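You operate a simulated robot arm through the tools that you are given. There is no shell and no other tool. Be economical: measure what you need, move in short steps, check, and stop when the job is done.

The job below is to be done with a simulated robot arm. You get a single attempt, and the scene is never put back.

Task
Roll the bubbles out of the red book's label on the corner frame.
Fine: clamp it first and leave it clamped square; use the hand roller and put it back on the rest. Set down upright: hand roller. What is to be rubbed or washed off counts as gone when no trace of it is left.

It is judged by the outcome, as a careful person would: the job done as asked, and still so three seconds after it is handed in. It fails if anything else is knocked over, pushed out of place, dropped, spilled or broken.

Robot
A 6-joint arm with a two-finger parallel gripper, fixed in place. Base frame: the origin is at the foot of the arm, x ahead of it, y to its left, z up; the work surface is at about z = 948. Readings come in mm, degrees, newtons and seconds.
With the tool pointing down near the work surface it reaches from about 220 to 620 mm from the base axis. Its first joint turns from -66.0 to 66.0 degrees. Payload 2.7 kg.
The TCP is the grasp point between the finger pads, 23 mm short of the fingertips. In the tool frame z runs along the fingers and y along their closing line. The gripper opens to 94 mm. The fingers are 38 mm wide and 10 mm thick; the gripper's body (54 by 96 mm) begins 39 mm behind the TCP.
Orientation is that of the tool frame in the base frame, as a unit quaternion [x, y, z, w]. With the fingers straight down and closing along the base's y, the tool's x points along the base's -x, its y along +y and its z along -z.

Tools
- The arm moves only by the tool move_arm. Its argument "steps" is a list of rows, each a list of 7 numbers: the shift along the tool's x, y, z in m, then the turn, a rotation vector about the tool's x, y, z in degrees, then the gripper command, from -1 (fully open) to 1 (shut), values between in proportion. In form: [[tx, ty, tz, rx, ry, rz, gripper], ...]. A call has 1 to 20 rows; each row shifts and turns the commanded pose from where the row before left it, along the tool's axes as they then stand. Rows are played at 5 a second. More than 50 mm and 8.6 degrees between two rows, or a gripper value outside its range, and nothing of the call is played. A pose out of reach is approached as far as the arm can. The call stops where the force on the tool passes 40 N (or 10 N more than at its start, if that is more) or the arm is blocked; 0.2 s more then pass. The fingers move at their own pace (about 45 mm/s each) and stop on an object; they squeeze with about 21 N. The grip force told is the motor's: it shows also when the fingers shut on nothing. Time passes only in rows, and 0.2 s behind the last, so rows that do not move let the fingers close. The reply holds the time, the measured pose of the TCP, the force on the tool along the base axes, the opening and the grip force, in the units named above and with some noise, with the torque about the TCP (base axes, N m) and any sound that the robot's microphone picked up.
- Cameras (640 x 400 px; columns grow to the right, rows downward): "scene" is fixed at [68.3, -424.5, 1409]; the picture's right is [0.84, -0.55, 0.00], its down [-0.28, -0.43, -0.86] and it looks along [0.47, 0.72, -0.51] (base axes); focal length 252 px, centre (320, 200). "wrist" rides on the gripper at [86, 16, -75] in the tool frame; the picture's right is [-0.18, 0.98, 0.00], its down [-0.58, -0.11, -0.81] and it looks along [-0.79, -0.15, 0.59] (tool axes); focal length 243 px, centre (320, 200). There is no depth. A picture from a camera that has moved, and an enlarged one, comes with that camera's place and axes in the base frame and with its lens.
- get_image(camera): a new picture of that camera. It takes no simulated time.
- inspect(camera, box): a new picture of the part [left, top, right, bottom] of that camera's present view, enlarged. It takes no simulated time.
- finish_job(): hands the job in; it is judged then, once.

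Work in short steps. Places have to be worked out from the pictures, the camera data and where the tool is seen: move nearer, look again, correct. Check each grasp and each placing, and mend what went wrong. You have 120 turns and 76 pictures in all, those below and enlarged ones among them. Open the gripper and draw the arm clear of the work before you hand the job in, unless the task says otherwise; then end with one line.

The tools are called after ">>>" by a JSON object that holds its "method" and its "body". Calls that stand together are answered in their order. move_arm: Moves the arm, as the interface text tells. Its arguments: {"type":"object","properties":{"steps":{"type":"array","items":{"type":"array","items":{"type":"number"}}}},"required":["steps"]} The other tools are called the same way: get_image (camera) takes a picture; inspect (camera, box) takes an enlarged picture of a part of a camera's view; finish_job () hands the job in.

At the start:

```text
time: 0.0
eef_pos: [302.2, 118.2, 1302.6]
tool_rot: [0.0, 1.0, 0.001, 0.001]
wrist_force: [-0.6, 0.0, 0.2]
torque: [0.02, 0.02, -0.02]
finger_gap: 94.0
finger_force: 0.0
```

scene: 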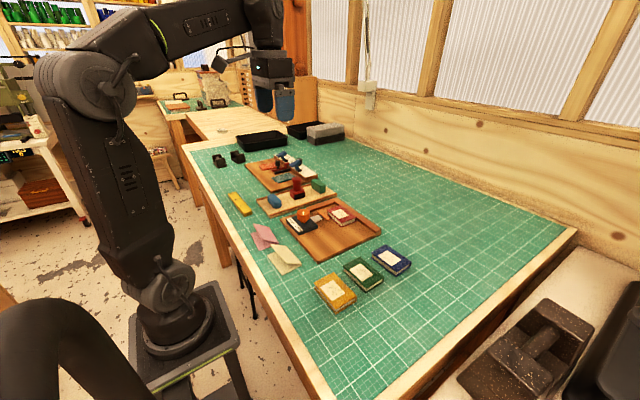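
wrist: 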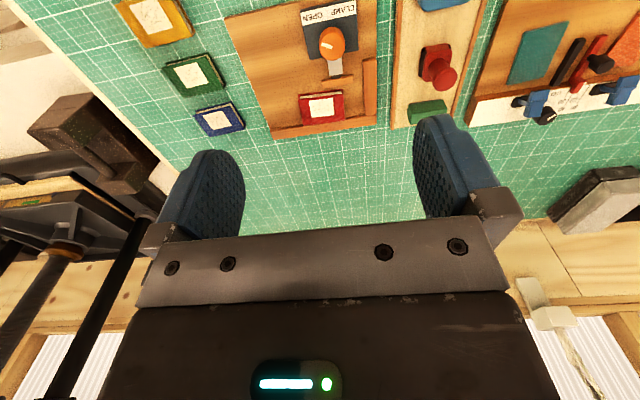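

I start by looking closer at the corner frame and the tools beside it.

>>> {"method": "inspect", "body": {"camera": "scene", "box": [220, 140, 420, 265]}}

>>> {"method": "inspect", "body": {"camera": "wrist", "box": [220, 0, 480, 160]}}

>>> {"method": "inspect", "body": {"camera": "wrist", "box": [380, 0, 640, 160]}}

```text
3.20 times, centred on (320, 202) of scene
camera zoom: at [68.3, -424.5, 1409.0], right [0.84, -0.55, 0.0], down [-0.28, -0.43, -0.86], along [0.47, 0.72, -0.51], focal length 807 px, centre (320, 192)
```

zoom: 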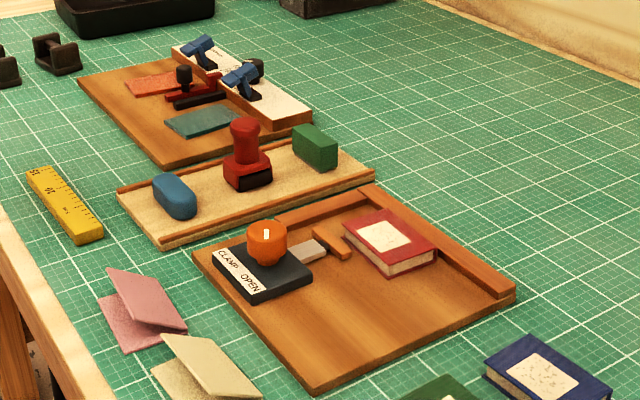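

```text
2.46 times, centred on (350, 80) of wrist
camera zoom: at [216.9, 134.2, 1378.5], right [0.18, 0.98, 0.0], down [0.58, -0.11, 0.81], along [0.79, -0.15, -0.59], focal length 597 px, centre (246, 495)
```

zoom: 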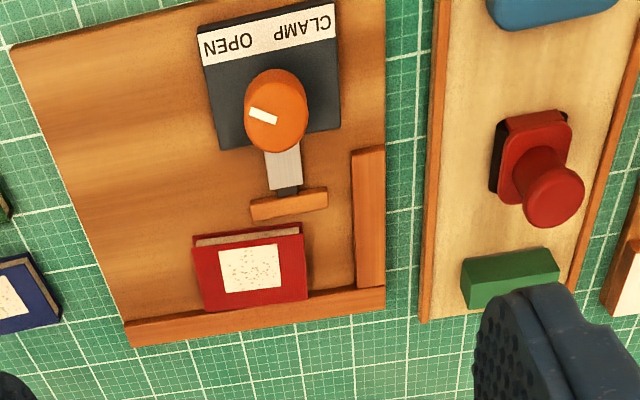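

```text
2.46 times, centred on (510, 80) of wrist
camera zoom: at [216.9, 134.2, 1378.5], right [0.18, 0.98, 0.0], down [0.58, -0.11, 0.81], along [0.79, -0.15, -0.59], focal length 597 px, centre (-148, 495)
```

zoom: 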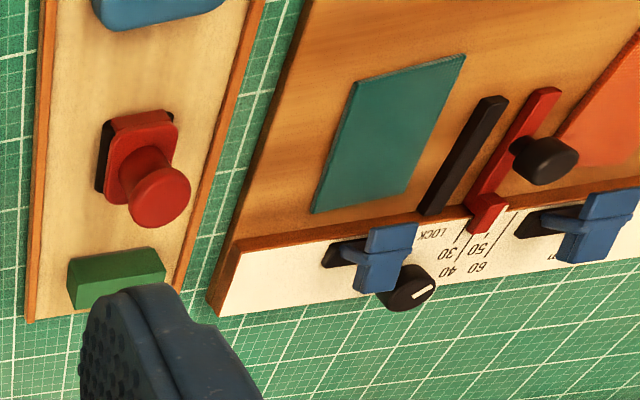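

The red book sits loose near the corner of the frame, the clamp knob reads OPEN, and a red upright tool is on the tray. I look closer at the tray and the other small tools.

>>> {"method": "inspect", "body": {"camera": "scene", "box": [250, 165, 350, 228]}}

>>> {"method": "inspect", "body": {"camera": "scene", "box": [200, 120, 350, 214]}}

>>> {"method": "inspect", "body": {"camera": "scene", "box": [280, 190, 380, 253]}}

```text
6.35 times, centred on (300, 196) of scene
camera zoom: at [68.3, -424.5, 1409.0], right [0.84, -0.55, 0.0], down [-0.28, -0.43, -0.86], along [0.47, 0.72, -0.51], focal length 1602 px, centre (447, 222)
```

zoom: 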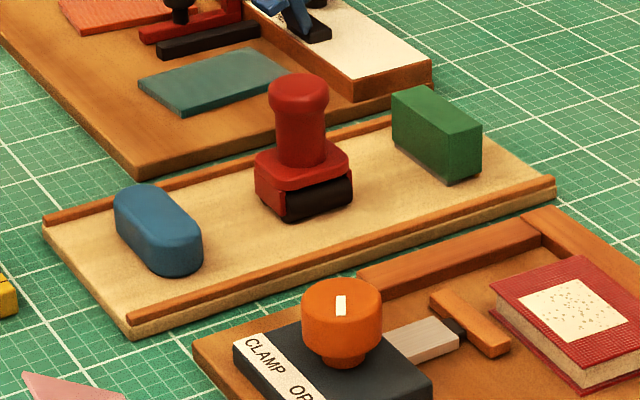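

```text
4.26 times, centred on (275, 167) of scene
camera zoom: at [68.3, -424.5, 1409.0], right [0.84, -0.55, 0.0], down [-0.28, -0.43, -0.86], along [0.47, 0.72, -0.51], focal length 1073 px, centre (512, 340)
```

zoom: 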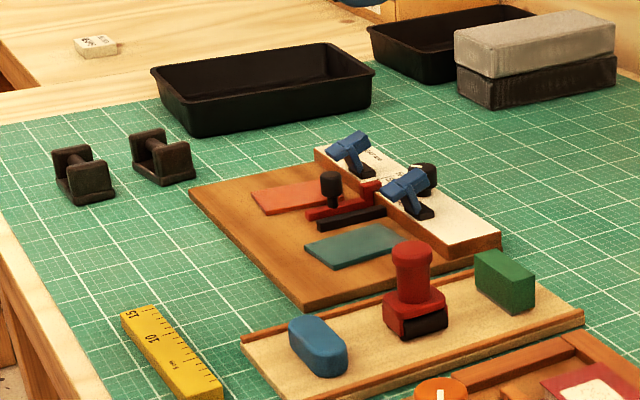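

```text
6.35 times, centred on (330, 222) of scene
camera zoom: at [68.3, -424.5, 1409.0], right [0.84, -0.55, 0.0], down [-0.28, -0.43, -0.86], along [0.47, 0.72, -0.51], focal length 1602 px, centre (256, 64)
```

zoom: 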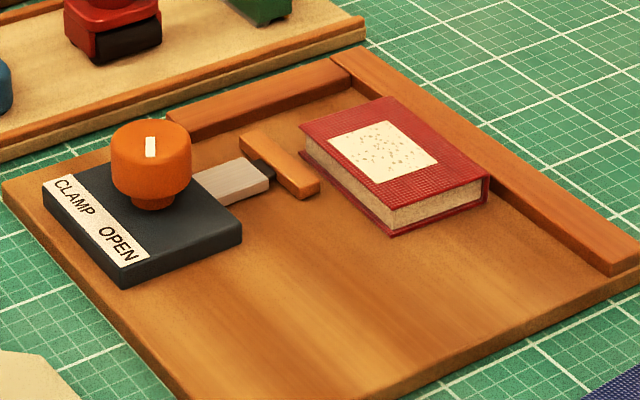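

The hand roller is the red stamp-shaped tool with the black drum; the bubbles are the specks on the label. I move over the frame for a closer wrist view.

>>> {"method": "move_arm", "body": {"steps": [[-0.028, -0.008, 0.036, 0, 0, 0, -1], [-0.028, -0.008, 0.036, 0, 0, 0, -1], [-0.028, -0.008, 0.036, 0, 0, 0, -1], [-0.028, -0.008, 0.036, 0, 0, 0, -1], [0, 0, 0, 0, 0, 0, -1]]}}

>>> {"method": "get_image", "body": {"camera": "wrist"}}

```text
time: 1.2
eef_pos: [415.1, 87.3, 1158.0]
tool_rot: [0.0, 1.0, 0.0, 0.0]
wrist_force: [-0.3, -0.1, -0.7]
torque: [0.0, -0.01, -0.04]
finger_gap: 93.8
finger_force: 0.1
```

```text
67 pictures are left
camera wrist: at [328.5, 102.9, 1233.4], right [0.18, 0.98, 0.0], down [0.58, -0.11, 0.81], along [0.79, -0.15, -0.59], focal length 243 px, centre (320, 200)
```

wrist: 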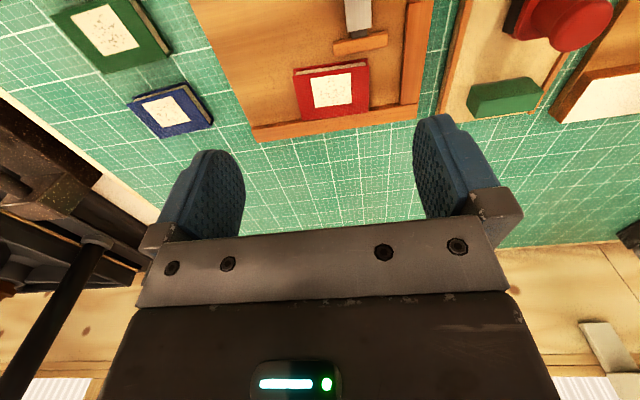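

The view is clear; I zoom in on the frame and tray.

>>> {"method": "inspect", "body": {"camera": "wrist", "box": [180, 0, 440, 160]}}

>>> {"method": "move_arm", "body": {"steps": [[0.045, 0, 0, 0, 0, 0, -1], [0.045, 0, 0, 0, 0, 0, -1], [0, 0, 0, 0, 0, 0, -1]]}}

>>> {"method": "inspect", "body": {"camera": "wrist", "box": [220, 0, 480, 160]}}

>>> {"method": "inspect", "body": {"camera": "wrist", "box": [380, 0, 640, 160]}}

```text
2.46 times, centred on (310, 80) of wrist
camera zoom: at [328.5, 102.9, 1233.4], right [0.18, 0.98, 0.0], down [0.58, -0.11, 0.81], along [0.79, -0.15, -0.59], focal length 597 px, centre (345, 495)
```

zoom: 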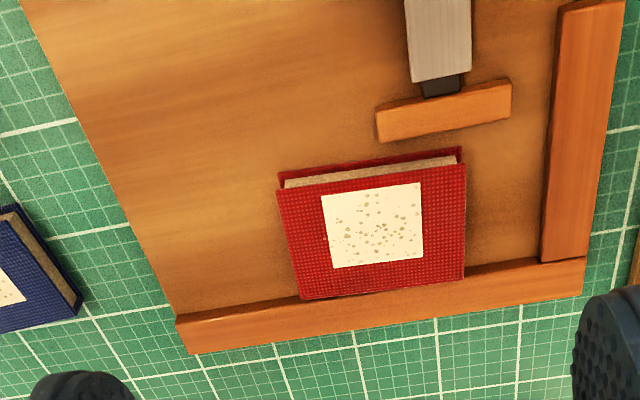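

```text
time: 2.0
eef_pos: [326.9, 87.4, 1158.5]
tool_rot: [0.0, 1.0, 0.0, 0.0]
wrist_force: [0.2, 0.6, -0.4]
torque: [0.01, 0.03, -0.01]
finger_gap: 94.0
finger_force: 0.0
```

```text
2.46 times, centred on (350, 80) of wrist
camera zoom: at [239.6, 103.3, 1233.4], right [0.18, 0.98, 0.0], down [0.58, -0.11, 0.81], along [0.79, -0.15, -0.59], focal length 597 px, centre (246, 495)
```

zoom: 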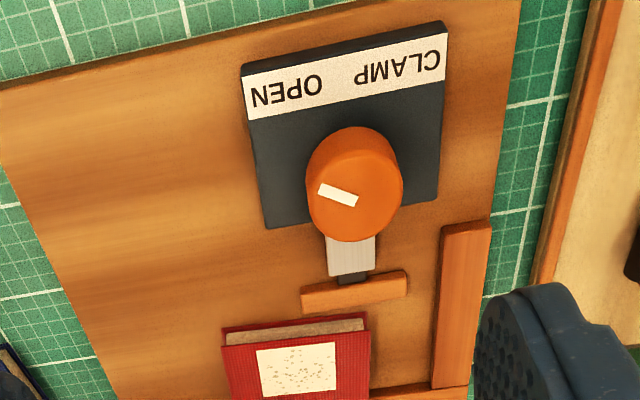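

```text
2.46 times, centred on (510, 80) of wrist
camera zoom: at [239.6, 103.3, 1233.4], right [0.18, 0.98, 0.0], down [0.58, -0.11, 0.81], along [0.79, -0.15, -0.59], focal length 597 px, centre (-148, 495)
```

zoom: 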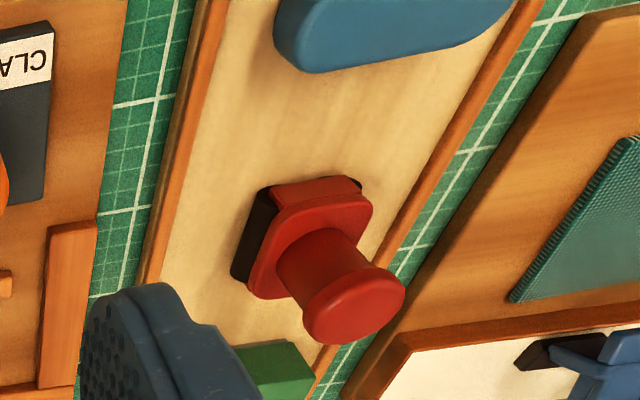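

My estimates: the book's top is at z≈971, spans x≈452–510, y≈49–129, turned about 2–3°. The frame's inner corner is at about x≈512, y≈165, and the clamp pad is centred at y≈123, so the book belongs in that corner. I close the fingers and go down on its right side to push it in.

>>> {"method": "move_arm", "body": {"steps": [[-0.0385, -0.018, 0, 0, 0, 0, 1], [-0.0385, -0.018, 0, 0, 0, 0, 1], [-0.0385, -0.018, 0, 0, 0, 0, 1], [-0.0385, -0.018, 0, 0, 0, 0, 1], [0, 0, 0.04, 0, 0, 0, 1], [0, 0, 0.04, 0, 0, 0, 1], [0, 0, 0.04, 0, 0, 0, 1], [0, 0, 0, 0, 0, 0, 1]]}}

>>> {"method": "get_image", "body": {"camera": "wrist"}}

>>> {"method": "inspect", "body": {"camera": "scene", "box": [270, 175, 400, 256]}}

```text
time: 3.8
eef_pos: [477.7, 15.2, 1037.0]
tool_rot: [0.0, 1.0, 0.001, 0.0]
wrist_force: [0.0, -0.6, 0.3]
torque: [0.0, 0.04, -0.01]
finger_gap: 0.0
finger_force: 21.0
```

```text
63 pictures are left
camera wrist: at [392.1, 30.9, 1112.5], right [0.18, 0.98, 0.0], down [0.58, -0.11, 0.81], along [0.79, -0.15, -0.59], focal length 243 px, centre (320, 200)
```

wrist: 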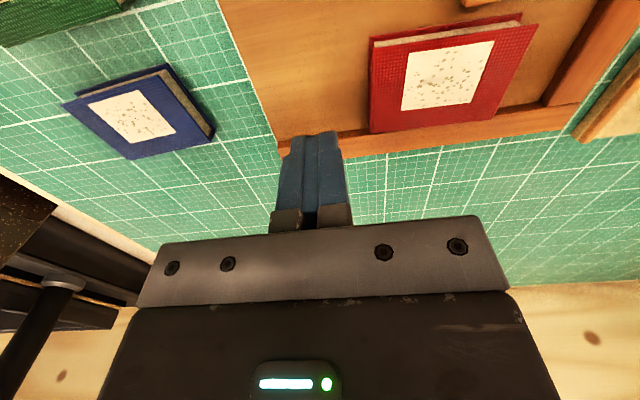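

```text
4.92 times, centred on (335, 216) of scene
camera zoom: at [68.4, -424.5, 1409.0], right [0.84, -0.55, 0.0], down [-0.28, -0.43, -0.86], along [0.47, 0.72, -0.51], focal length 1242 px, centre (246, 124)
```

zoom: 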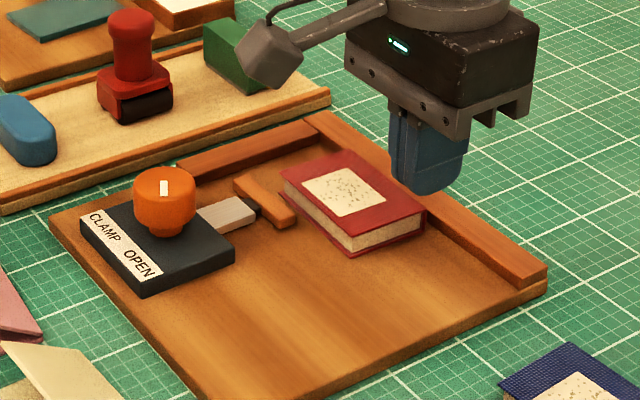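

The fingers are clear of the book and rail. I lower the tips to just above the board.

>>> {"method": "move_arm", "body": {"steps": [[0, 0, 0.03, 0, 0, 0, 1], [0, 0, 0.02, 0, 0, 0, 1], [0, 0, 0, 0, 0, 0, 1]]}}

>>> {"method": "inspect", "body": {"camera": "scene", "box": [310, 185, 390, 235]}}

```text
time: 4.6
eef_pos: [480.2, 15.3, 988.9]
tool_rot: [0.0, 1.0, 0.0, 0.0]
wrist_force: [-0.3, 0.1, -0.9]
torque: [0.05, 0.01, 0.03]
finger_gap: 0.1
finger_force: 20.9
```

```text
8.00 times, centred on (350, 210) of scene
camera zoom: at [68.4, -424.5, 1409.0], right [0.84, -0.55, 0.0], down [-0.28, -0.43, -0.86], along [0.47, 0.72, -0.51], focal length 2018 px, centre (80, 120)
```

zoom: 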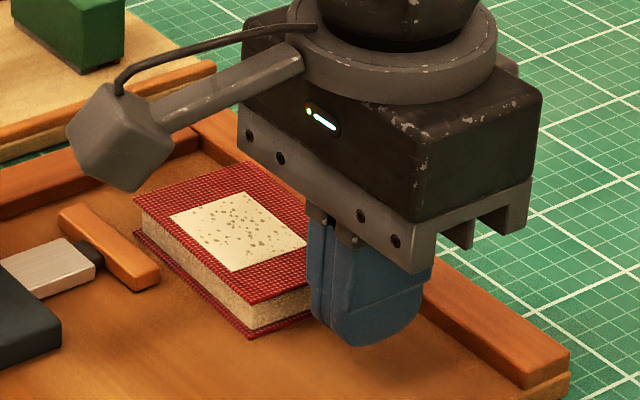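

Tips are at about 966. I go 6 mm lower and start pushing the book to the left.

>>> {"method": "move_arm", "body": {"steps": [[0, 0, 0.006, 0, 0, 0, 1], [0, 0.01, 0, 0, 0, 0, 1], [0, 0.006, 0, 0, 0, 0, 1], [0, 0.005, 0, 0, 0, 0, 1], [0, 0.005, 0, 0, 0, 0, 1], [0, 0.005, 0, 0, 0, 0, 1], [0, 0.005, 0, 0, 0, 0, 1], [0, 0.005, 0, 0, 0, 0, 1], [0, 0, 0, 0, 0, 0, 1]]}}

>>> {"method": "get_image", "body": {"camera": "wrist"}}

```text
time: 6.6
eef_pos: [480.5, 56.7, 983.2]
tool_rot: [0.0, 1.0, 0.001, 0.0]
wrist_force: [0.6, 0.5, 0.6]
torque: [0.01, 0.01, 0.0]
finger_gap: 0.2
finger_force: 21.0
```

```text
60 pictures are left
camera wrist: at [393.3, 72.2, 1057.9], right [0.18, 0.98, 0.0], down [0.58, -0.11, 0.81], along [0.79, -0.15, -0.59], focal length 243 px, centre (320, 200)
```

wrist: 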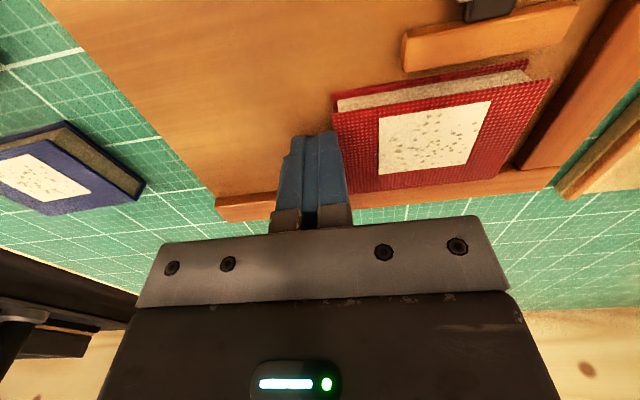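

The book is sliding with the fingers. I go on in small steps until it meets the left rail.

>>> {"method": "move_arm", "body": {"steps": [[0, 0.004, 0, 0, 0, 0, 1], [0, 0.004, 0, 0, 0, 0, 1], [0, 0.003, 0, 0, 0, 0, 1], [0, 0.002, 0, 0, 0, 0, 1], [0, 0, 0, 0, 0, 0, 1]]}}

>>> {"method": "get_image", "body": {"camera": "wrist"}}

```text
time: 7.8
eef_pos: [479.5, 69.3, 982.7]
tool_rot: [0.0, 1.0, 0.0, -0.001]
wrist_force: [-0.4, 0.0, 0.0]
torque: [-0.01, 0.0, 0.0]
finger_gap: 0.0
finger_force: 20.8
```

```text
59 pictures are left
camera wrist: at [392.8, 85.3, 1058.7], right [0.18, 0.98, 0.0], down [0.58, -0.11, 0.81], along [0.79, -0.15, -0.59], focal length 243 px, centre (320, 200)
```

wrist: 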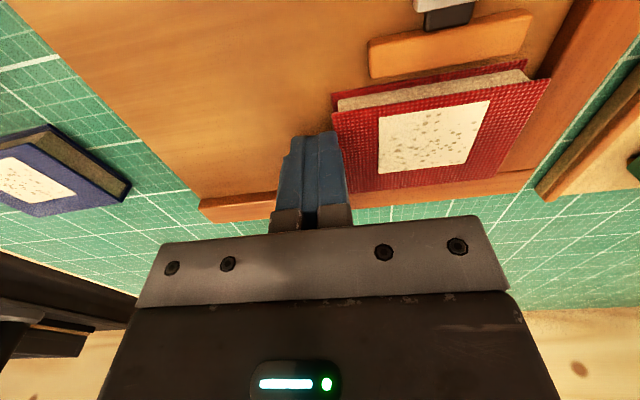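

Nearly at the rail; I finish in 1 mm steps watching the force.

>>> {"method": "move_arm", "body": {"steps": [[0, 0.001, 0, 0, 0, 0, 1], [0, 0.001, 0, 0, 0, 0, 1], [0, 0.001, 0, 0, 0, 0, 1], [0, 0, 0, 0, 0, 0, 1]]}}

>>> {"method": "inspect", "body": {"camera": "wrist", "box": [320, 0, 640, 200]}}

```text
time: 8.8
eef_pos: [479.8, 73.6, 983.2]
tool_rot: [0.0, 1.0, 0.001, 0.0]
wrist_force: [-0.3, -0.2, -0.1]
torque: [0.02, 0.02, -0.01]
finger_gap: 0.0
finger_force: 20.7
```

```text
2.00 times, centred on (480, 100) of wrist
camera zoom: at [393.0, 88.0, 1058.5], right [0.18, 0.98, 0.0], down [0.58, -0.11, 0.81], along [0.79, -0.15, -0.59], focal length 485 px, centre (0, 400)
```

zoom: 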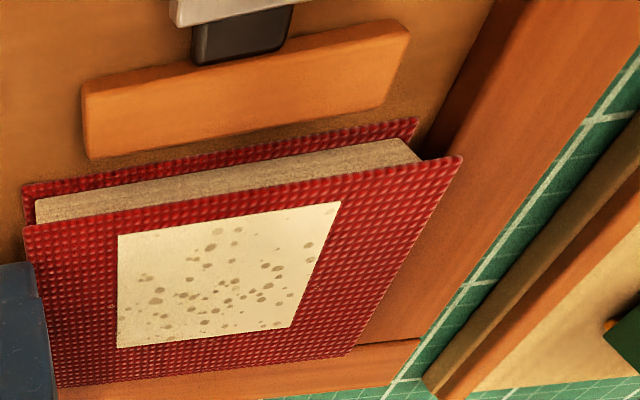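

A tiny gap seems to remain at the left rail. Continue until the force rises.

>>> {"method": "move_arm", "body": {"steps": [[0, 0.001, 0, 0, 0, 0, 1], [0, 0.001, 0, 0, 0, 0, 1], [0, 0, 0, 0, 0, 0, 1]]}}

>>> {"method": "inspect", "body": {"camera": "wrist", "box": [320, 0, 640, 200]}}

```text
time: 9.6
eef_pos: [479.7, 75.3, 982.9]
tool_rot: [0.0, 1.0, 0.0, 0.0]
wrist_force: [0.1, -0.1, -0.6]
torque: [-0.01, -0.03, 0.0]
finger_gap: 0.0
finger_force: 21.4
```

```text
2.00 times, centred on (480, 100) of wrist
camera zoom: at [392.8, 90.1, 1058.2], right [0.18, 0.98, 0.0], down [0.58, -0.11, 0.81], along [0.79, -0.15, -0.59], focal length 485 px, centre (0, 400)
```

zoom: 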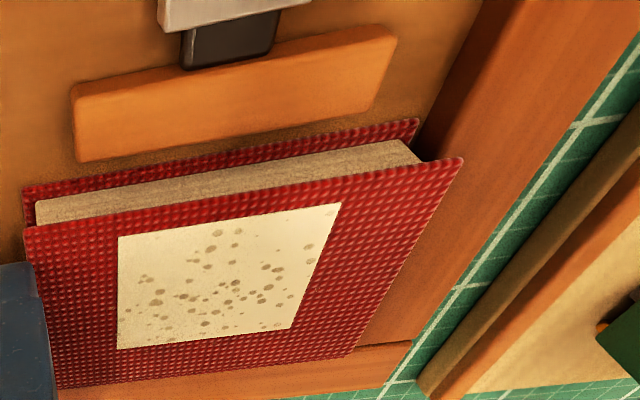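

Still free; continue 2 mm more.

>>> {"method": "move_arm", "body": {"steps": [[0, 0.001, 0, 0, 0, 0, 1], [0, 0.001, 0, 0, 0, 0, 1], [0, 0, 0, 0, 0, 0, 1]]}}

>>> {"method": "inspect", "body": {"camera": "wrist", "box": [320, 0, 640, 200]}}

```text
time: 10.4
eef_pos: [480.4, 75.9, 983.0]
tool_rot: [-0.001, 1.0, 0.001, -0.001]
wrist_force: [-0.3, -2.4, -0.2]
torque: [-0.07, 0.02, 0.0]
finger_gap: 0.4
finger_force: 21.1
```

```text
2.00 times, centred on (480, 100) of wrist
camera zoom: at [393.2, 92.1, 1058.3], right [0.18, 0.98, 0.0], down [0.58, -0.11, 0.81], along [0.79, -0.15, -0.59], focal length 485 px, centre (0, 400)
```

zoom: 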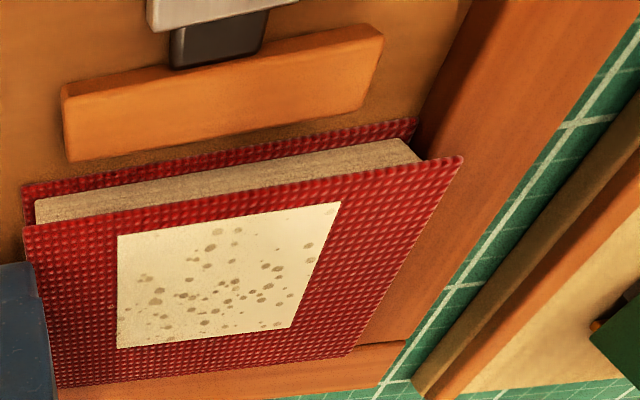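

A contact force of 2.4 N has appeared. One more millimetre to seat it, then back off.

>>> {"method": "move_arm", "body": {"steps": [[0, 0.001, 0, 0, 0, 0, 1], [0, 0, 0, 0, 0, 0, 1]]}}

>>> {"method": "inspect", "body": {"camera": "wrist", "box": [320, 0, 640, 200]}}

```text
time: 11.0
eef_pos: [479.0, 76.7, 983.1]
tool_rot: [0.0, 1.0, 0.0, -0.001]
wrist_force: [0.4, -3.8, -0.3]
torque: [-0.09, -0.01, -0.03]
finger_gap: 0.0
finger_force: 20.6
```

```text
2.00 times, centred on (480, 100) of wrist
camera zoom: at [393.1, 92.3, 1058.4], right [0.18, 0.98, 0.0], down [0.58, -0.11, 0.81], along [0.79, -0.15, -0.59], focal length 485 px, centre (0, 400)
```

zoom: 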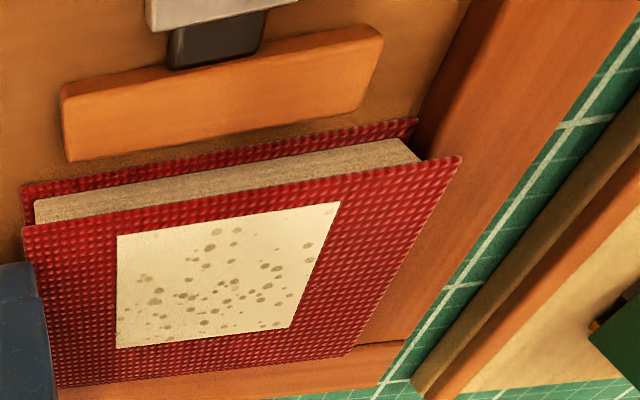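

The book is against the left rail. I back off, rise, and move over the clamp knob at about (364, 122, top 999).

>>> {"method": "move_arm", "body": {"steps": [[0, -0.01, 0, 0, 0, 0, 1], [0, 0, 0.0, 0, 0, 0, 1], [0, 0, -0.045, 0, 0, 0, 1], [0, 0, -0.045, 0, 0, 0, 1], [0.038, 0.0185, 0, 0, 0, 0, 0], [0.038, 0.0185, 0, 0, 0, 0, -0.3], [0.038, 0.0185, 0, 0, 0, 0, -0.3], [0, 0, 0, 0, 0, 0, -0.3], [0, 0, 0, 0, 0, 0, -0.3]]}}

>>> {"method": "get_image", "body": {"camera": "wrist"}}

>>> {"method": "inspect", "body": {"camera": "scene", "box": [270, 175, 400, 256]}}

```text
time: 13.0
eef_pos: [362.7, 125.3, 1075.7]
tool_rot: [-0.001, 1.0, 0.001, 0.0]
wrist_force: [0.0, -0.3, -0.5]
torque: [0.0, 0.02, -0.02]
finger_gap: 61.1
finger_force: 0.1
```

```text
54 pictures are left
camera wrist: at [277.1, 139.4, 1150.1], right [0.18, 0.98, 0.0], down [0.58, -0.11, 0.81], along [0.79, -0.15, -0.59], focal length 243 px, centre (320, 200)
```

wrist: 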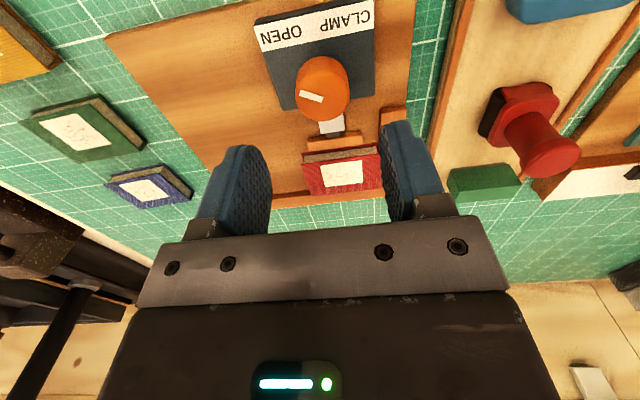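

```text
4.92 times, centred on (335, 216) of scene
camera zoom: at [68.3, -424.5, 1409.0], right [0.84, -0.55, 0.0], down [-0.28, -0.43, -0.86], along [0.47, 0.72, -0.51], focal length 1242 px, centre (246, 124)
```

zoom: 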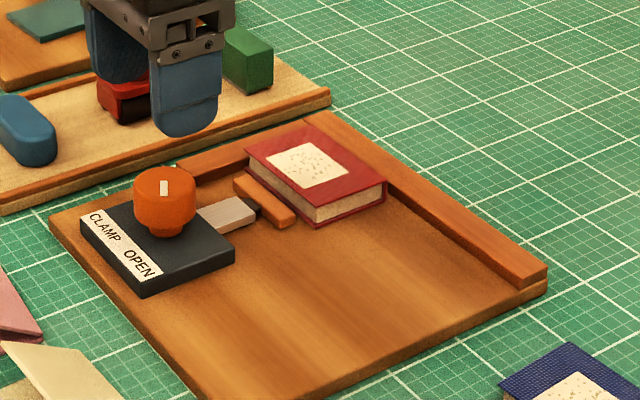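

The book lies flush in the corner now. I pre-turn the wrist by −45° and lower around the knob.

>>> {"method": "move_arm", "body": {"steps": [[0.001, -0.002, 0, 0, 0, -7.5, -0.3], [0, 0, 0, 0, 0, -7.5, -0.3], [0, 0, 0, 0, 0, -7.5, -0.3], [0, 0, 0, 0, 0, -7.5, -0.3], [0, 0, 0, 0, 0, -7.5, -0.3], [0, 0, 0, 0, 0, -7.5, -0.3], [0, 0, 0.025, 0, 0, 0, -0.3], [0, 0, 0.02, 0, 0, 0, -0.3], [0, 0, 0, 0, 0, 0, -0.3]]}}

>>> {"method": "get_image", "body": {"camera": "wrist"}}

>>> {"method": "inspect", "body": {"camera": "scene", "box": [250, 165, 380, 246]}}

```text
time: 15.0
eef_pos: [362.6, 121.0, 1027.3]
tool_rot: [-0.384, 0.924, 0.001, 0.001]
wrist_force: [-0.2, -0.4, 0.2]
torque: [0.01, 0.0, 0.04]
finger_gap: 61.0
finger_force: 0.1
```

```text
52 pictures are left
camera wrist: at [290.4, 70.1, 1102.9], right [-0.57, 0.82, 0.0], down [0.49, 0.33, 0.81], along [0.67, 0.46, -0.59], focal length 243 px, centre (320, 200)
```

wrist: 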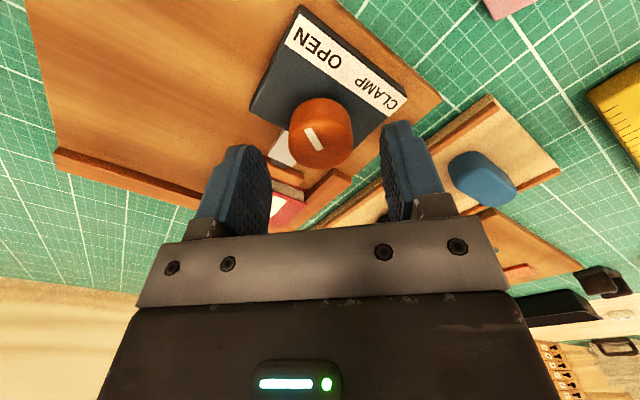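

```text
4.92 times, centred on (315, 206) of scene
camera zoom: at [68.4, -424.5, 1409.0], right [0.84, -0.55, 0.0], down [-0.28, -0.43, -0.86], along [0.47, 0.72, -0.51], focal length 1242 px, centre (345, 173)
```

zoom: 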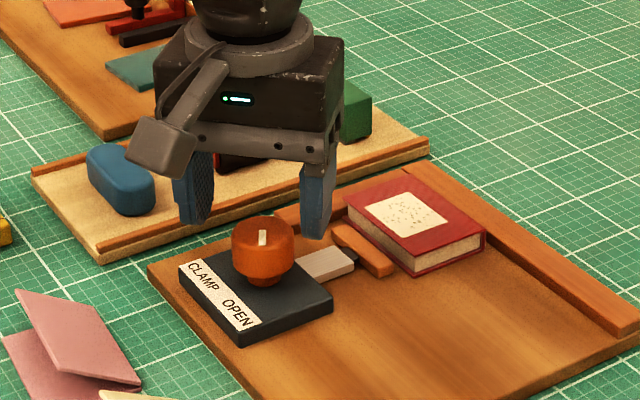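

The knob is centred between the fingers. I go down the last stretch and close on it.

>>> {"method": "move_arm", "body": {"steps": [[0.002, 0, 0.012, 0, 0, 0, -0.3], [0, 0, 0.01, 0, 0, 0, -0.3], [0, 0, 0.005, 0, 0, 0, -0.3], [0, 0, 0, 0, 0, 0, -0.3]]}}

>>> {"method": "inspect", "body": {"camera": "scene", "box": [270, 190, 350, 240]}}

```text
time: 16.0
eef_pos: [362.7, 118.8, 1002.0]
tool_rot: [-0.383, 0.924, 0.001, 0.0]
wrist_force: [0.1, -1.0, 0.5]
torque: [0.01, 0.03, 0.0]
finger_gap: 61.1
finger_force: 0.0
```

```text
8.00 times, centred on (310, 215) of scene
camera zoom: at [68.4, -424.5, 1409.0], right [0.84, -0.55, 0.0], down [-0.28, -0.43, -0.86], along [0.47, 0.72, -0.51], focal length 2018 px, centre (400, 80)
```

zoom: 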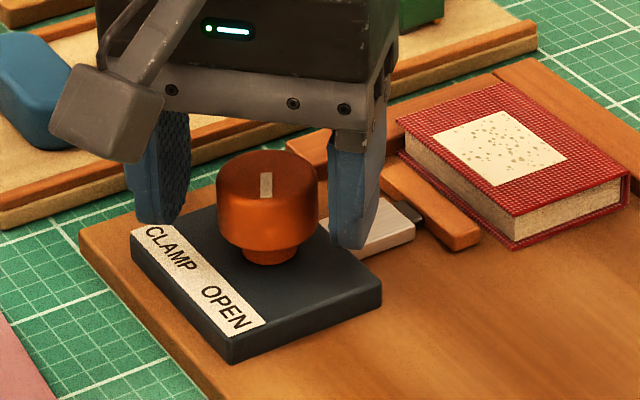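

Fingers straddle the knob. I lower 3 mm and close.

>>> {"method": "move_arm", "body": {"steps": [[0, 0, 0.003, 0, 0, 0, -0.3], [0, 0, 0, 0, 0, 0, 0.0], [0, 0, 0, 0, 0, 0, 0.5], [0, 0, 0, 0, 0, 0, 1], [0, 0, 0, 0, 0, 0, 1]]}}

```text
time: 17.2
eef_pos: [363.1, 119.6, 999.2]
tool_rot: [-0.384, 0.924, 0.0, 0.0]
wrist_force: [7.2, -8.0, -4.7]
torque: [-0.13, -0.37, -0.08]
finger_gap: 37.6
finger_force: 45.0
```

It holds the knob at 37.6 mm with a small side load; I ease the tool 1.5 mm with that force, then begin turning clockwise.

>>> {"method": "move_arm", "body": {"steps": [[0, -0.0015, 0, 0, 0, 0, 1], [0, 0, 0, 0, 0, 8, 1], [0, 0, 0, 0, 0, 8, 1], [0, 0, 0, 0, 0, 0, 1]]}}

>>> {"method": "inspect", "body": {"camera": "scene", "box": [270, 180, 366, 240]}}

```text
time: 18.2
eef_pos: [361.2, 121.0, 999.0]
tool_rot: [-0.25, 0.968, 0.004, -0.002]
wrist_force: [-7.6, 2.1, 4.8]
torque: [0.42, 0.16, 0.04]
finger_gap: 37.2
finger_force: 45.5
stopped in row 4: the force on the tool passed its limit at 42 N (the readings are from after the stop); the commanded pose is now the measured one
```

```text
6.67 times, centred on (318, 210) of scene
camera zoom: at [68.1, -424.5, 1409.0], right [0.84, -0.55, 0.0], down [-0.28, -0.43, -0.86], along [0.47, 0.72, -0.51], focal length 1682 px, centre (333, 133)
```

zoom: 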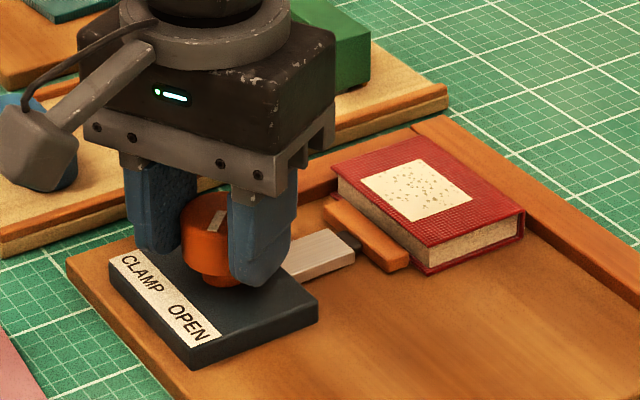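

It turned about 16° but a force limit tripped, so the rotation axis is slightly off. I continue in small steps, reading the side force to correct.

>>> {"method": "move_arm", "body": {"steps": [[0, 0, 0, 0, 0, 4, 1], [0, 0, 0, 0, 0, 0, 1]]}}

```text
time: 18.8
eef_pos: [362.1, 121.6, 998.6]
tool_rot: [-0.215, 0.977, 0.003, -0.002]
wrist_force: [-11.2, 11.4, 6.6]
torque: [0.17, 0.73, 0.11]
finger_gap: 37.3
finger_force: 45.1
```

Side force is mainly along the closing line, so I give back 1 mm there and keep turning.

>>> {"method": "move_arm", "body": {"steps": [[0.0003, 0.001, 0, 0, 0, 0, 1], [0, 0, 0, 0, 0, 4, 1], [0, 0, 0, 0, 0, 0, 1]]}}

```text
time: 19.6
eef_pos: [361.4, 121.7, 997.9]
tool_rot: [-0.181, 0.984, 0.003, -0.001]
wrist_force: [-12.2, 14.9, 9.2]
torque: [0.01, 0.58, 0.16]
finger_gap: 37.5
finger_force: 45.1
```

Force persists in the same direction; I shift a bit further that way and up slightly.

>>> {"method": "move_arm", "body": {"steps": [[0.001, 0.0015, -0.001, 0, 0, 0, 1], [0, 0, 0, 0, 0, 0, 1]]}}

```text
time: 20.2
eef_pos: [361.3, 122.3, 997.9]
tool_rot: [-0.181, 0.983, 0.003, -0.001]
wrist_force: [1.2, 3.4, -12.4]
torque: [0.58, -0.98, 0.06]
finger_gap: 37.5
finger_force: 44.6
```

Side force is nearly gone: the axis is near (361.3, 122.5). I lower 0.5 mm and turn on.

>>> {"method": "move_arm", "body": {"steps": [[0, 0.0003, 0.0006, 0, 0, 0, 1], [0, 0, 0, 0, 0, 5, 1], [0, 0, 0, 0, 0, 5, 1], [0, 0, 0, 0, 0, 0, 1]]}}

```text
time: 21.2
eef_pos: [360.7, 121.8, 999.0]
tool_rot: [-0.095, 0.995, 0.004, -0.001]
wrist_force: [15.1, 5.4, -9.9]
torque: [-0.1, 0.25, 0.0]
finger_gap: 37.2
finger_force: 44.9
```

Correct 1 mm in x and continue.

>>> {"method": "move_arm", "body": {"steps": [[-0.0012, 0.0005, 0.0004, 0, 0, 0, 1], [0, 0, 0, 0, 0, 5, 1], [0, 0, 0, 0, 0, 5, 1], [0, 0, 0, 0, 0, 0, 1]]}}

>>> {"method": "inspect", "body": {"camera": "scene", "box": [270, 180, 366, 240]}}

```text
time: 22.2
eef_pos: [360.6, 125.1, 999.1]
tool_rot: [-0.008, 1.0, 0.004, -0.002]
wrist_force: [-1.9, 17.0, -0.3]
torque: [0.52, -0.32, 0.14]
finger_gap: 37.5
finger_force: 45.0
```

```text
6.67 times, centred on (318, 210) of scene
camera zoom: at [68.3, -424.0, 1409.1], right [0.84, -0.55, 0.0], down [-0.28, -0.43, -0.86], along [0.47, 0.72, -0.51], focal length 1682 px, centre (333, 133)
```

zoom: 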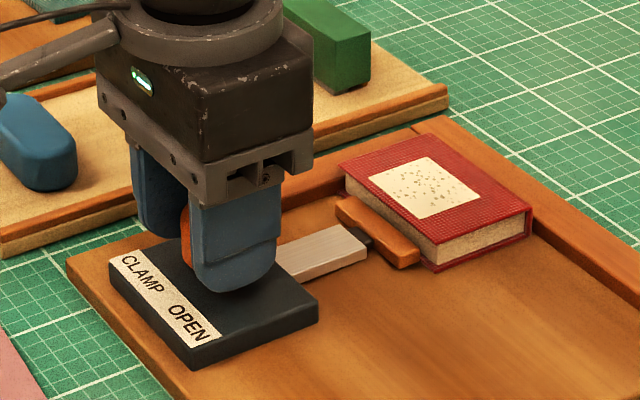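

The pad has advanced almost to the book. I correct 1.3 mm in y and continue.

>>> {"method": "move_arm", "body": {"steps": [[0, 0.0013, 0, 0, 0, 0, 1], [0, 0, 0, 0, 0, 5, 1], [0, 0, 0, 0, 0, 5, 1], [0, 0, 0, 0, 0, 0, 1]]}}

```text
time: 23.2
eef_pos: [359.0, 126.9, 999.1]
tool_rot: [0.079, 0.997, 0.003, -0.002]
wrist_force: [-6.4, 24.8, 11.7]
torque: [0.52, 0.31, 0.23]
finger_gap: 37.4
finger_force: 45.2
```

The load keeps growing, so I release and check the knob before re-gripping it centred.

>>> {"method": "move_arm", "body": {"steps": [[0, 0, 0, 0, 0, 0, 0.5], [0, 0, 0, 0, 0, 0, -0.3], [0, 0, 0, 0, 0, 0, -0.3], [0, 0, 0, 0, 0, 0, -0.3]]}}

>>> {"method": "inspect", "body": {"camera": "wrist", "box": [200, 0, 440, 200]}}

>>> {"method": "inspect", "body": {"camera": "scene", "box": [270, 180, 366, 240]}}

```text
time: 24.2
eef_pos: [359.7, 124.5, 997.6]
tool_rot: [0.079, 0.997, 0.003, -0.002]
wrist_force: [0.8, -1.1, -0.1]
torque: [0.02, -0.02, -0.01]
finger_gap: 61.1
finger_force: 0.2
```

```text
2.00 times, centred on (320, 100) of wrist
camera zoom: at [277.8, 153.1, 1073.9], right [0.34, 0.94, 0.0], down [0.56, -0.2, 0.8], along [0.76, -0.27, -0.6], focal length 485 px, centre (320, 400)
```

zoom: 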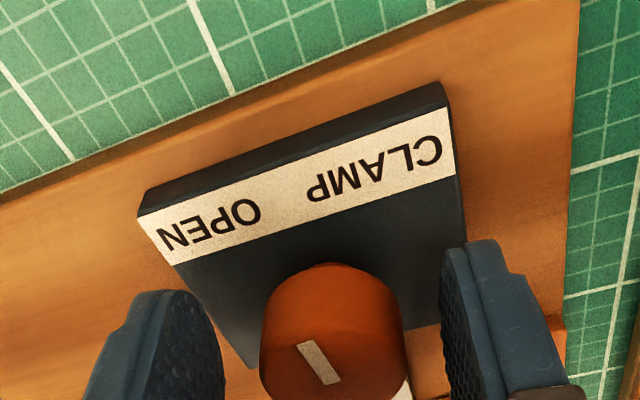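

```text
6.67 times, centred on (318, 210) of scene
camera zoom: at [68.3, -424.5, 1409.0], right [0.84, -0.55, 0.0], down [-0.28, -0.43, -0.86], along [0.47, 0.72, -0.51], focal length 1682 px, centre (333, 133)
```

zoom: 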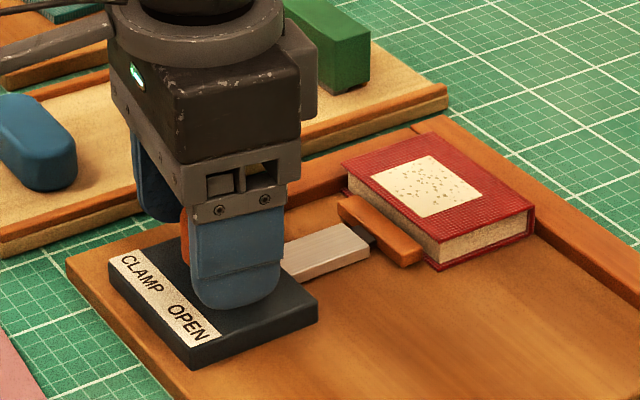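

The pad is already touching the book and the pointer has turned about halfway. I re-grip here and see the residual force.

>>> {"method": "move_arm", "body": {"steps": [[0, 0, 0, 0, 0, 0, 0.0], [0, 0, 0, 0, 0, 0, 1], [0, 0, 0, 0, 0, 0, 1], [0, 0, 0, 0, 0, 0, 1]]}}

```text
time: 25.2
eef_pos: [361.6, 125.8, 998.6]
tool_rot: [0.079, 0.997, 0.004, -0.002]
wrist_force: [1.5, 17.6, -5.3]
torque: [0.64, -0.24, 0.1]
finger_gap: 37.1
finger_force: 45.3
```

Knob pushes toward +y, so I shift 1.5 mm that way and turn 10°.

>>> {"method": "move_arm", "body": {"steps": [[0, 0.0016, 0, 0, 0, 0, 1], [0, 0, 0, 0, 0, 5, 1], [0, 0, 0, 0, 0, 5, 1], [0, 0, 0, 0, 0, 0, 1]]}}

```text
time: 26.2
eef_pos: [361.7, 126.8, 998.3]
tool_rot: [0.167, 0.986, 0.003, -0.003]
wrist_force: [2.8, 21.4, -6.2]
torque: [0.27, -0.28, 0.16]
finger_gap: 37.3
finger_force: 45.1
```

The pattern of force says the knob's axis lies several mm farther in tool −x than my TCP. I open, shift to centre it, and re-grip.

>>> {"method": "move_arm", "body": {"steps": [[0, 0, 0, 0, 0, 0, 0.3], [0, 0, 0, 0, 0, 0, 0.0], [-0.007, 0.0017, 0, 0, 0, 0, 0.0], [0, 0, 0, 0, 0, 0, 0.3], [0, 0, 0, 0, 0, 0, 1], [0, 0, 0, 0, 0, 0, 1]]}}

```text
time: 27.6
eef_pos: [367.9, 125.0, 998.0]
tool_rot: [0.165, 0.986, 0.002, -0.003]
wrist_force: [-0.5, -3.4, 1.7]
torque: [-0.12, 0.13, 0.04]
finger_gap: 37.3
finger_force: 45.1
```

Nearly no side force now. I turn 15° further.

>>> {"method": "move_arm", "body": {"steps": [[0, 0, 0, 0, 0, 5, 1], [0, 0, 0, 0, 0, 5, 1], [0, 0, 0, 0, 0, 5, 1], [0, 0, 0, 0, 0, 0, 1]]}}

```text
time: 28.6
eef_pos: [368.2, 125.8, 998.6]
tool_rot: [0.294, 0.956, 0.002, -0.003]
wrist_force: [-7.4, -0.5, 12.7]
torque: [-0.12, -0.15, -0.01]
finger_gap: 37.6
finger_force: 45.0
```

Much smoother. Raise half a millimetre to relieve the vertical load and turn on.

>>> {"method": "move_arm", "body": {"steps": [[0.0003, 0, -0.0005, 0, 0, 0, 1], [0, 0, 0, 0, 0, 5, 1], [0, 0, 0, 0, 0, 5, 1], [0, 0, 0, 0, 0, 5, 1], [0, 0, 0, 0, 0, 0, 1]]}}

>>> {"method": "inspect", "body": {"camera": "scene", "box": [270, 180, 366, 240]}}

>>> {"method": "inspect", "body": {"camera": "wrist", "box": [200, 0, 440, 200]}}

```text
time: 29.8
eef_pos: [368.3, 126.1, 998.9]
tool_rot: [0.416, 0.909, 0.003, -0.003]
wrist_force: [-4.6, 4.8, 15.5]
torque: [0.58, 0.45, 0.05]
finger_gap: 37.6
finger_force: 45.1
```

```text
6.67 times, centred on (318, 210) of scene
camera zoom: at [68.1, -424.4, 1409.0], right [0.84, -0.55, 0.0], down [-0.28, -0.43, -0.86], along [0.47, 0.72, -0.51], focal length 1682 px, centre (333, 133)
```

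zoom: 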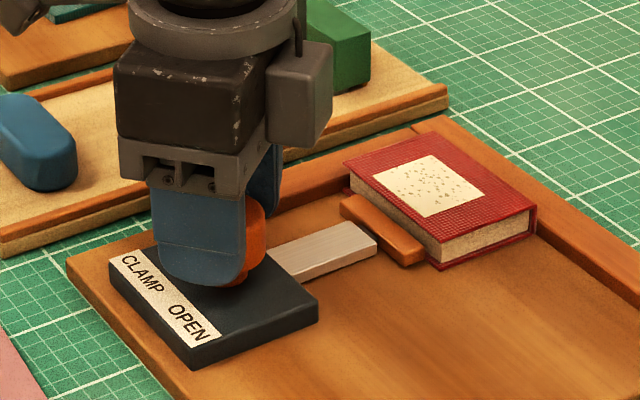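

```text
2.00 times, centred on (320, 100) of wrist
camera zoom: at [323.9, 200.6, 1074.8], right [0.86, 0.5, 0.0], down [0.3, -0.52, 0.8], along [0.4, -0.69, -0.6], focal length 485 px, centre (320, 400)
```

zoom: 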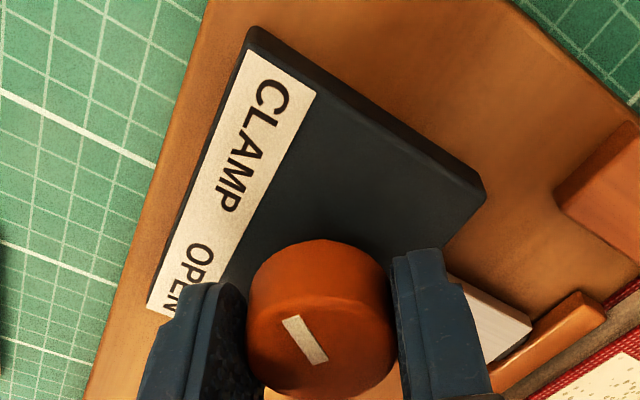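

The pointer has passed centre toward CLAMP and the pad bears on the book. I keep turning, watching the torque about z.

>>> {"method": "move_arm", "body": {"steps": [[0.0, 0.0003, -0.0006, 0, 0, 0, 1], [0, 0, 0, 0, 0, 5, 1], [0, 0, 0, 0, 0, 5, 1], [0, 0, 0, 0, 0, 5, 1], [0, 0, 0, 0, 0, 0, 1]]}}

```text
time: 31.0
eef_pos: [369.2, 125.5, 999.3]
tool_rot: [0.531, 0.848, 0.001, -0.003]
wrist_force: [5.8, 10.0, -3.3]
torque: [0.26, -0.25, 0.03]
finger_gap: 37.4
finger_force: 44.5
```

>>> {"method": "move_arm", "body": {"steps": [[0.0004, 0.0006, 0, 0, 0, 0, 1], [0, 0, 0, 0, 0, 5, 1], [0, 0, 0, 0, 0, 5, 1], [0, 0, 0, 0, 0, 5, 1], [0, 0, 0, 0, 0, 0, 1]]}}

>>> {"method": "inspect", "body": {"camera": "wrist", "box": [200, 0, 440, 200]}}

```text
time: 32.2
eef_pos: [368.6, 126.6, 999.5]
tool_rot: [0.637, 0.771, -0.001, -0.003]
wrist_force: [1.2, -0.4, -1.0]
torque: [-0.69, -0.12, 0.51]
finger_gap: 37.4
finger_force: 44.9
```

```text
2.00 times, centred on (320, 100) of wrist
camera zoom: at [368.6, 212.9, 1074.7], right [1.0, 0.01, -0.01], down [0.01, -0.59, 0.8], along [0.0, -0.8, -0.59], focal length 485 px, centre (320, 400)
```

zoom: 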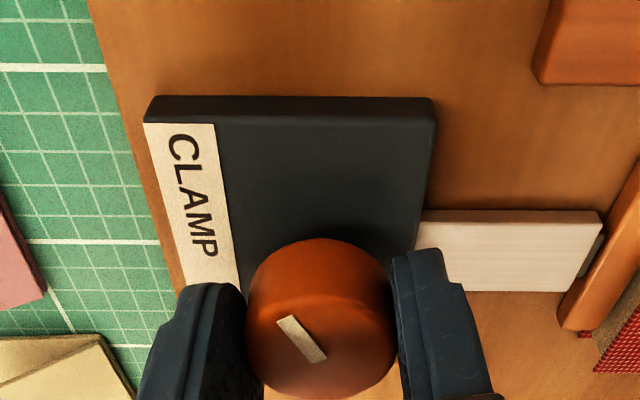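

The pointer now aims at CLAMP and torque about z has risen to 0.5 N·m, so it's at or near its stop. I press 4° more to confirm.

>>> {"method": "move_arm", "body": {"steps": [[0, 0, 0, 0, 0, 4, 1], [0, 0, 0, 0, 0, 0, 1]]}}

>>> {"method": "inspect", "body": {"camera": "wrist", "box": [200, 0, 440, 200]}}

```text
time: 32.8
eef_pos: [368.8, 125.5, 998.9]
tool_rot: [0.664, 0.748, 0.0, -0.004]
wrist_force: [0.8, 0.8, -3.5]
torque: [0.19, -0.03, 0.29]
finger_gap: 37.4
finger_force: 44.9
```

```text
2.00 times, centred on (320, 100) of wrist
camera zoom: at [374.9, 212.7, 1075.0], right [1.0, -0.07, -0.01], down [-0.03, -0.59, 0.8], along [-0.06, -0.8, -0.6], focal length 485 px, centre (320, 400)
```

zoom: 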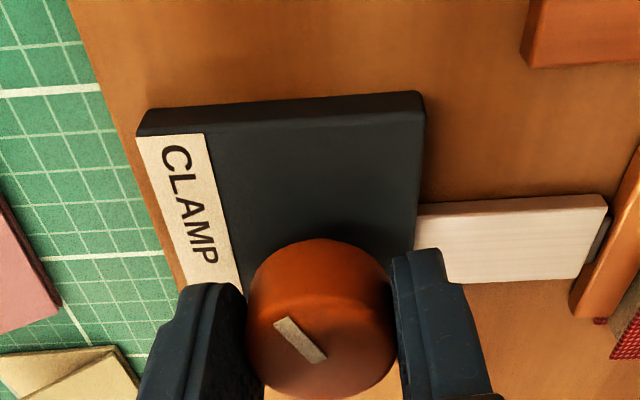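

>>> {"method": "move_arm", "body": {"steps": [[0, 0, 0, 0, 0, 4, 1], [0, 0, 0, 0, 0, 4, 1], [0, 0, 0, 0, 0, 0, 1]]}}

>>> {"method": "inspect", "body": {"camera": "wrist", "box": [200, 0, 440, 200]}}

```text
time: 33.6
eef_pos: [369.1, 125.1, 1000.3]
tool_rot: [0.713, 0.701, 0.001, -0.002]
wrist_force: [2.9, 1.7, -0.2]
torque: [-0.34, -0.14, 0.84]
finger_gap: 37.1
finger_force: 44.9
```

```text
2.00 times, centred on (320, 100) of wrist
camera zoom: at [386.8, 211.1, 1075.2], right [0.98, -0.2, 0.0], down [-0.12, -0.58, 0.8], along [-0.16, -0.79, -0.59], focal length 485 px, centre (320, 400)
```

zoom: 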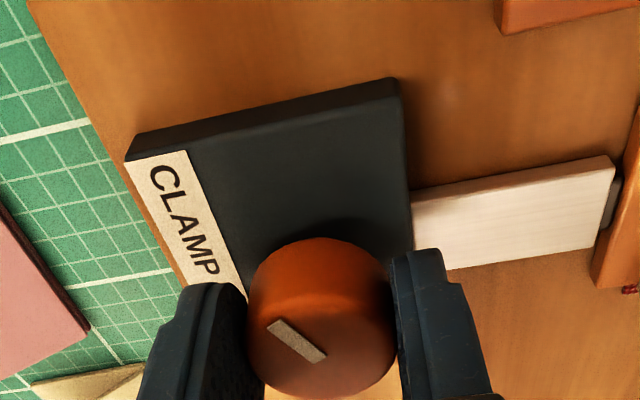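

The fingers are now slipping around the knob: it is at its stop. I open, rise and turn the wrist back to zero yaw.

>>> {"method": "move_arm", "body": {"steps": [[0, 0, 0, 0, 0, 0, 0], [0, 0, 0, 0, 0, 0, -0.3], [0, 0, 0, 0, 0, 0, -0.3], [0, 0, -0.03, 0, 0, 0, -0.3], [0, 0, -0.04, 0, 0, 0, -0.3], [0, 0, -0.03, 0, 0, -7.6, -0.3], [0, 0, 0, 0, 0, -7.6, -0.3], [0, 0, 0, 0, 0, -7.6, -0.3], [0, 0, 0, 0, 0, -7.6, -0.3], [0, 0, 0, 0, 0, -7.6, -0.3], [0, 0, 0, 0, 0, -7.6, -0.3], [0, 0, 0, 0, 0, -7.6, -0.3], [0, 0, 0, 0, 0, -7.6, -0.3], [0, 0, 0, 0, 0, -7.6, -0.3], [0, 0, 0, 0, 0, -7.6, -0.3], [0, 0, 0, 0, 0, -7.6, -0.3], [0, 0, 0, 0, 0, -7.6, -0.3], [0, 0, 0, 0, 0, 0, -0.3]]}}

>>> {"method": "inspect", "body": {"camera": "wrist", "box": [200, 0, 440, 200]}}

>>> {"method": "inspect", "body": {"camera": "scene", "box": [270, 180, 366, 240]}}

```text
time: 37.4
eef_pos: [368.9, 125.0, 1099.1]
tool_rot: [-0.001, 1.0, 0.003, -0.003]
wrist_force: [-0.4, 0.5, 0.4]
torque: [0.0, -0.01, -0.03]
finger_gap: 60.9
finger_force: 0.1
```

```text
2.00 times, centred on (320, 100) of wrist
camera zoom: at [282.5, 140.7, 1175.5], right [0.18, 0.98, 0.0], down [0.59, -0.11, 0.8], along [0.79, -0.14, -0.6], focal length 485 px, centre (320, 400)
```

zoom: 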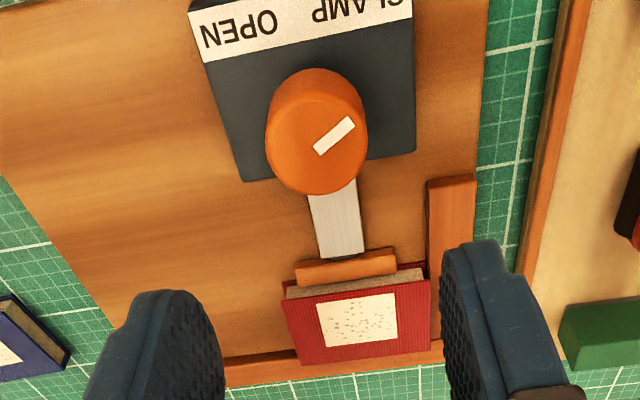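

```text
6.67 times, centred on (318, 210) of scene
camera zoom: at [68.3, -424.5, 1409.0], right [0.84, -0.55, 0.0], down [-0.28, -0.43, -0.86], along [0.47, 0.72, -0.51], focal length 1682 px, centre (333, 133)
```

zoom: 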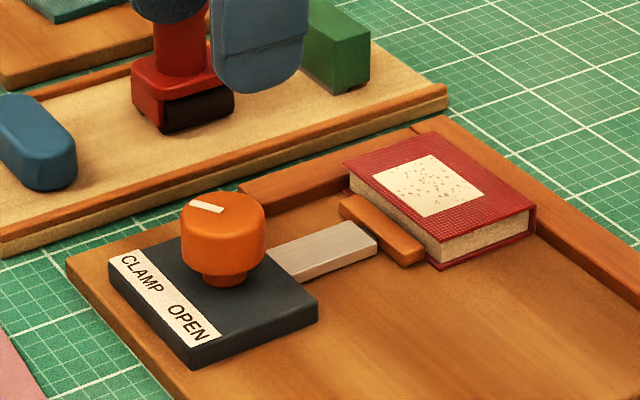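

The book is clamped square in the corner and the pointer is on CLAMP. Next the roller: scene view puts it at about (431, 281) with its top at z≈1025. I move near it to look from above.

>>> {"method": "move_arm", "body": {"steps": [[0, 0.04, -0.01, 0, 0, 0, -0.3], [0, 0.04, 0, 0, 0, 0, -0.3], [-0.005, 0.04, 0, 0, 0, 0, -0.3], [-0.005, 0.036, 0, 0, 0, 0, -0.3], [0, 0, 0, 0, 0, 0, -0.3]]}}

>>> {"method": "inspect", "body": {"camera": "wrist", "box": [200, 0, 440, 200]}}

>>> {"method": "inspect", "body": {"camera": "scene", "box": [250, 150, 346, 210]}}

```text
time: 38.6
eef_pos: [378.7, 283.7, 1107.4]
tool_rot: [-0.001, 1.0, 0.003, -0.002]
wrist_force: [0.0, -0.2, 0.2]
torque: [-0.04, -0.02, -0.02]
finger_gap: 60.8
finger_force: 0.1
```

```text
2.00 times, centred on (320, 100) of wrist
camera zoom: at [292.3, 296.9, 1183.7], right [0.18, 0.98, 0.0], down [0.59, -0.11, 0.8], along [0.79, -0.14, -0.6], focal length 485 px, centre (320, 400)
```

zoom: 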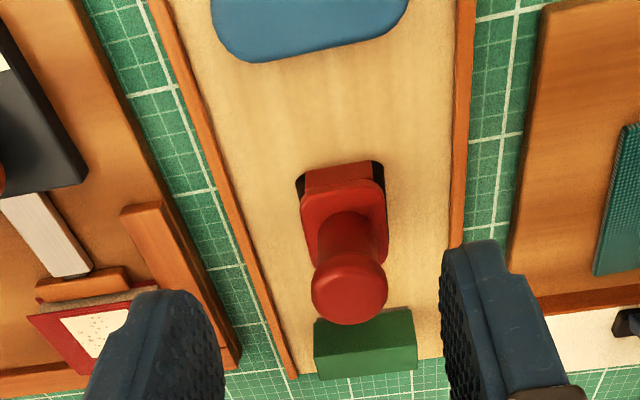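

```text
6.67 times, centred on (298, 180) of scene
camera zoom: at [68.4, -424.5, 1409.0], right [0.84, -0.55, 0.0], down [-0.28, -0.43, -0.86], along [0.47, 0.72, -0.51], focal length 1682 px, centre (467, 333)
```

zoom: 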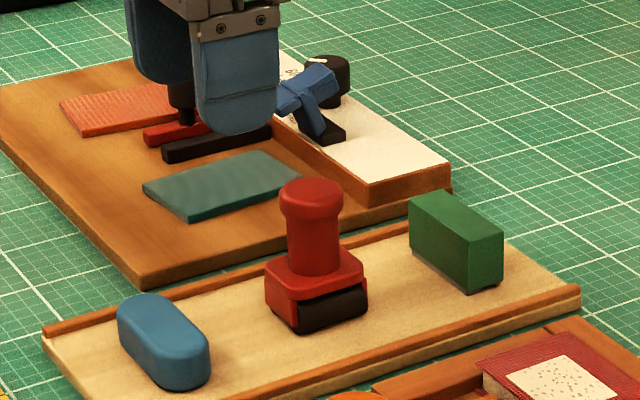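

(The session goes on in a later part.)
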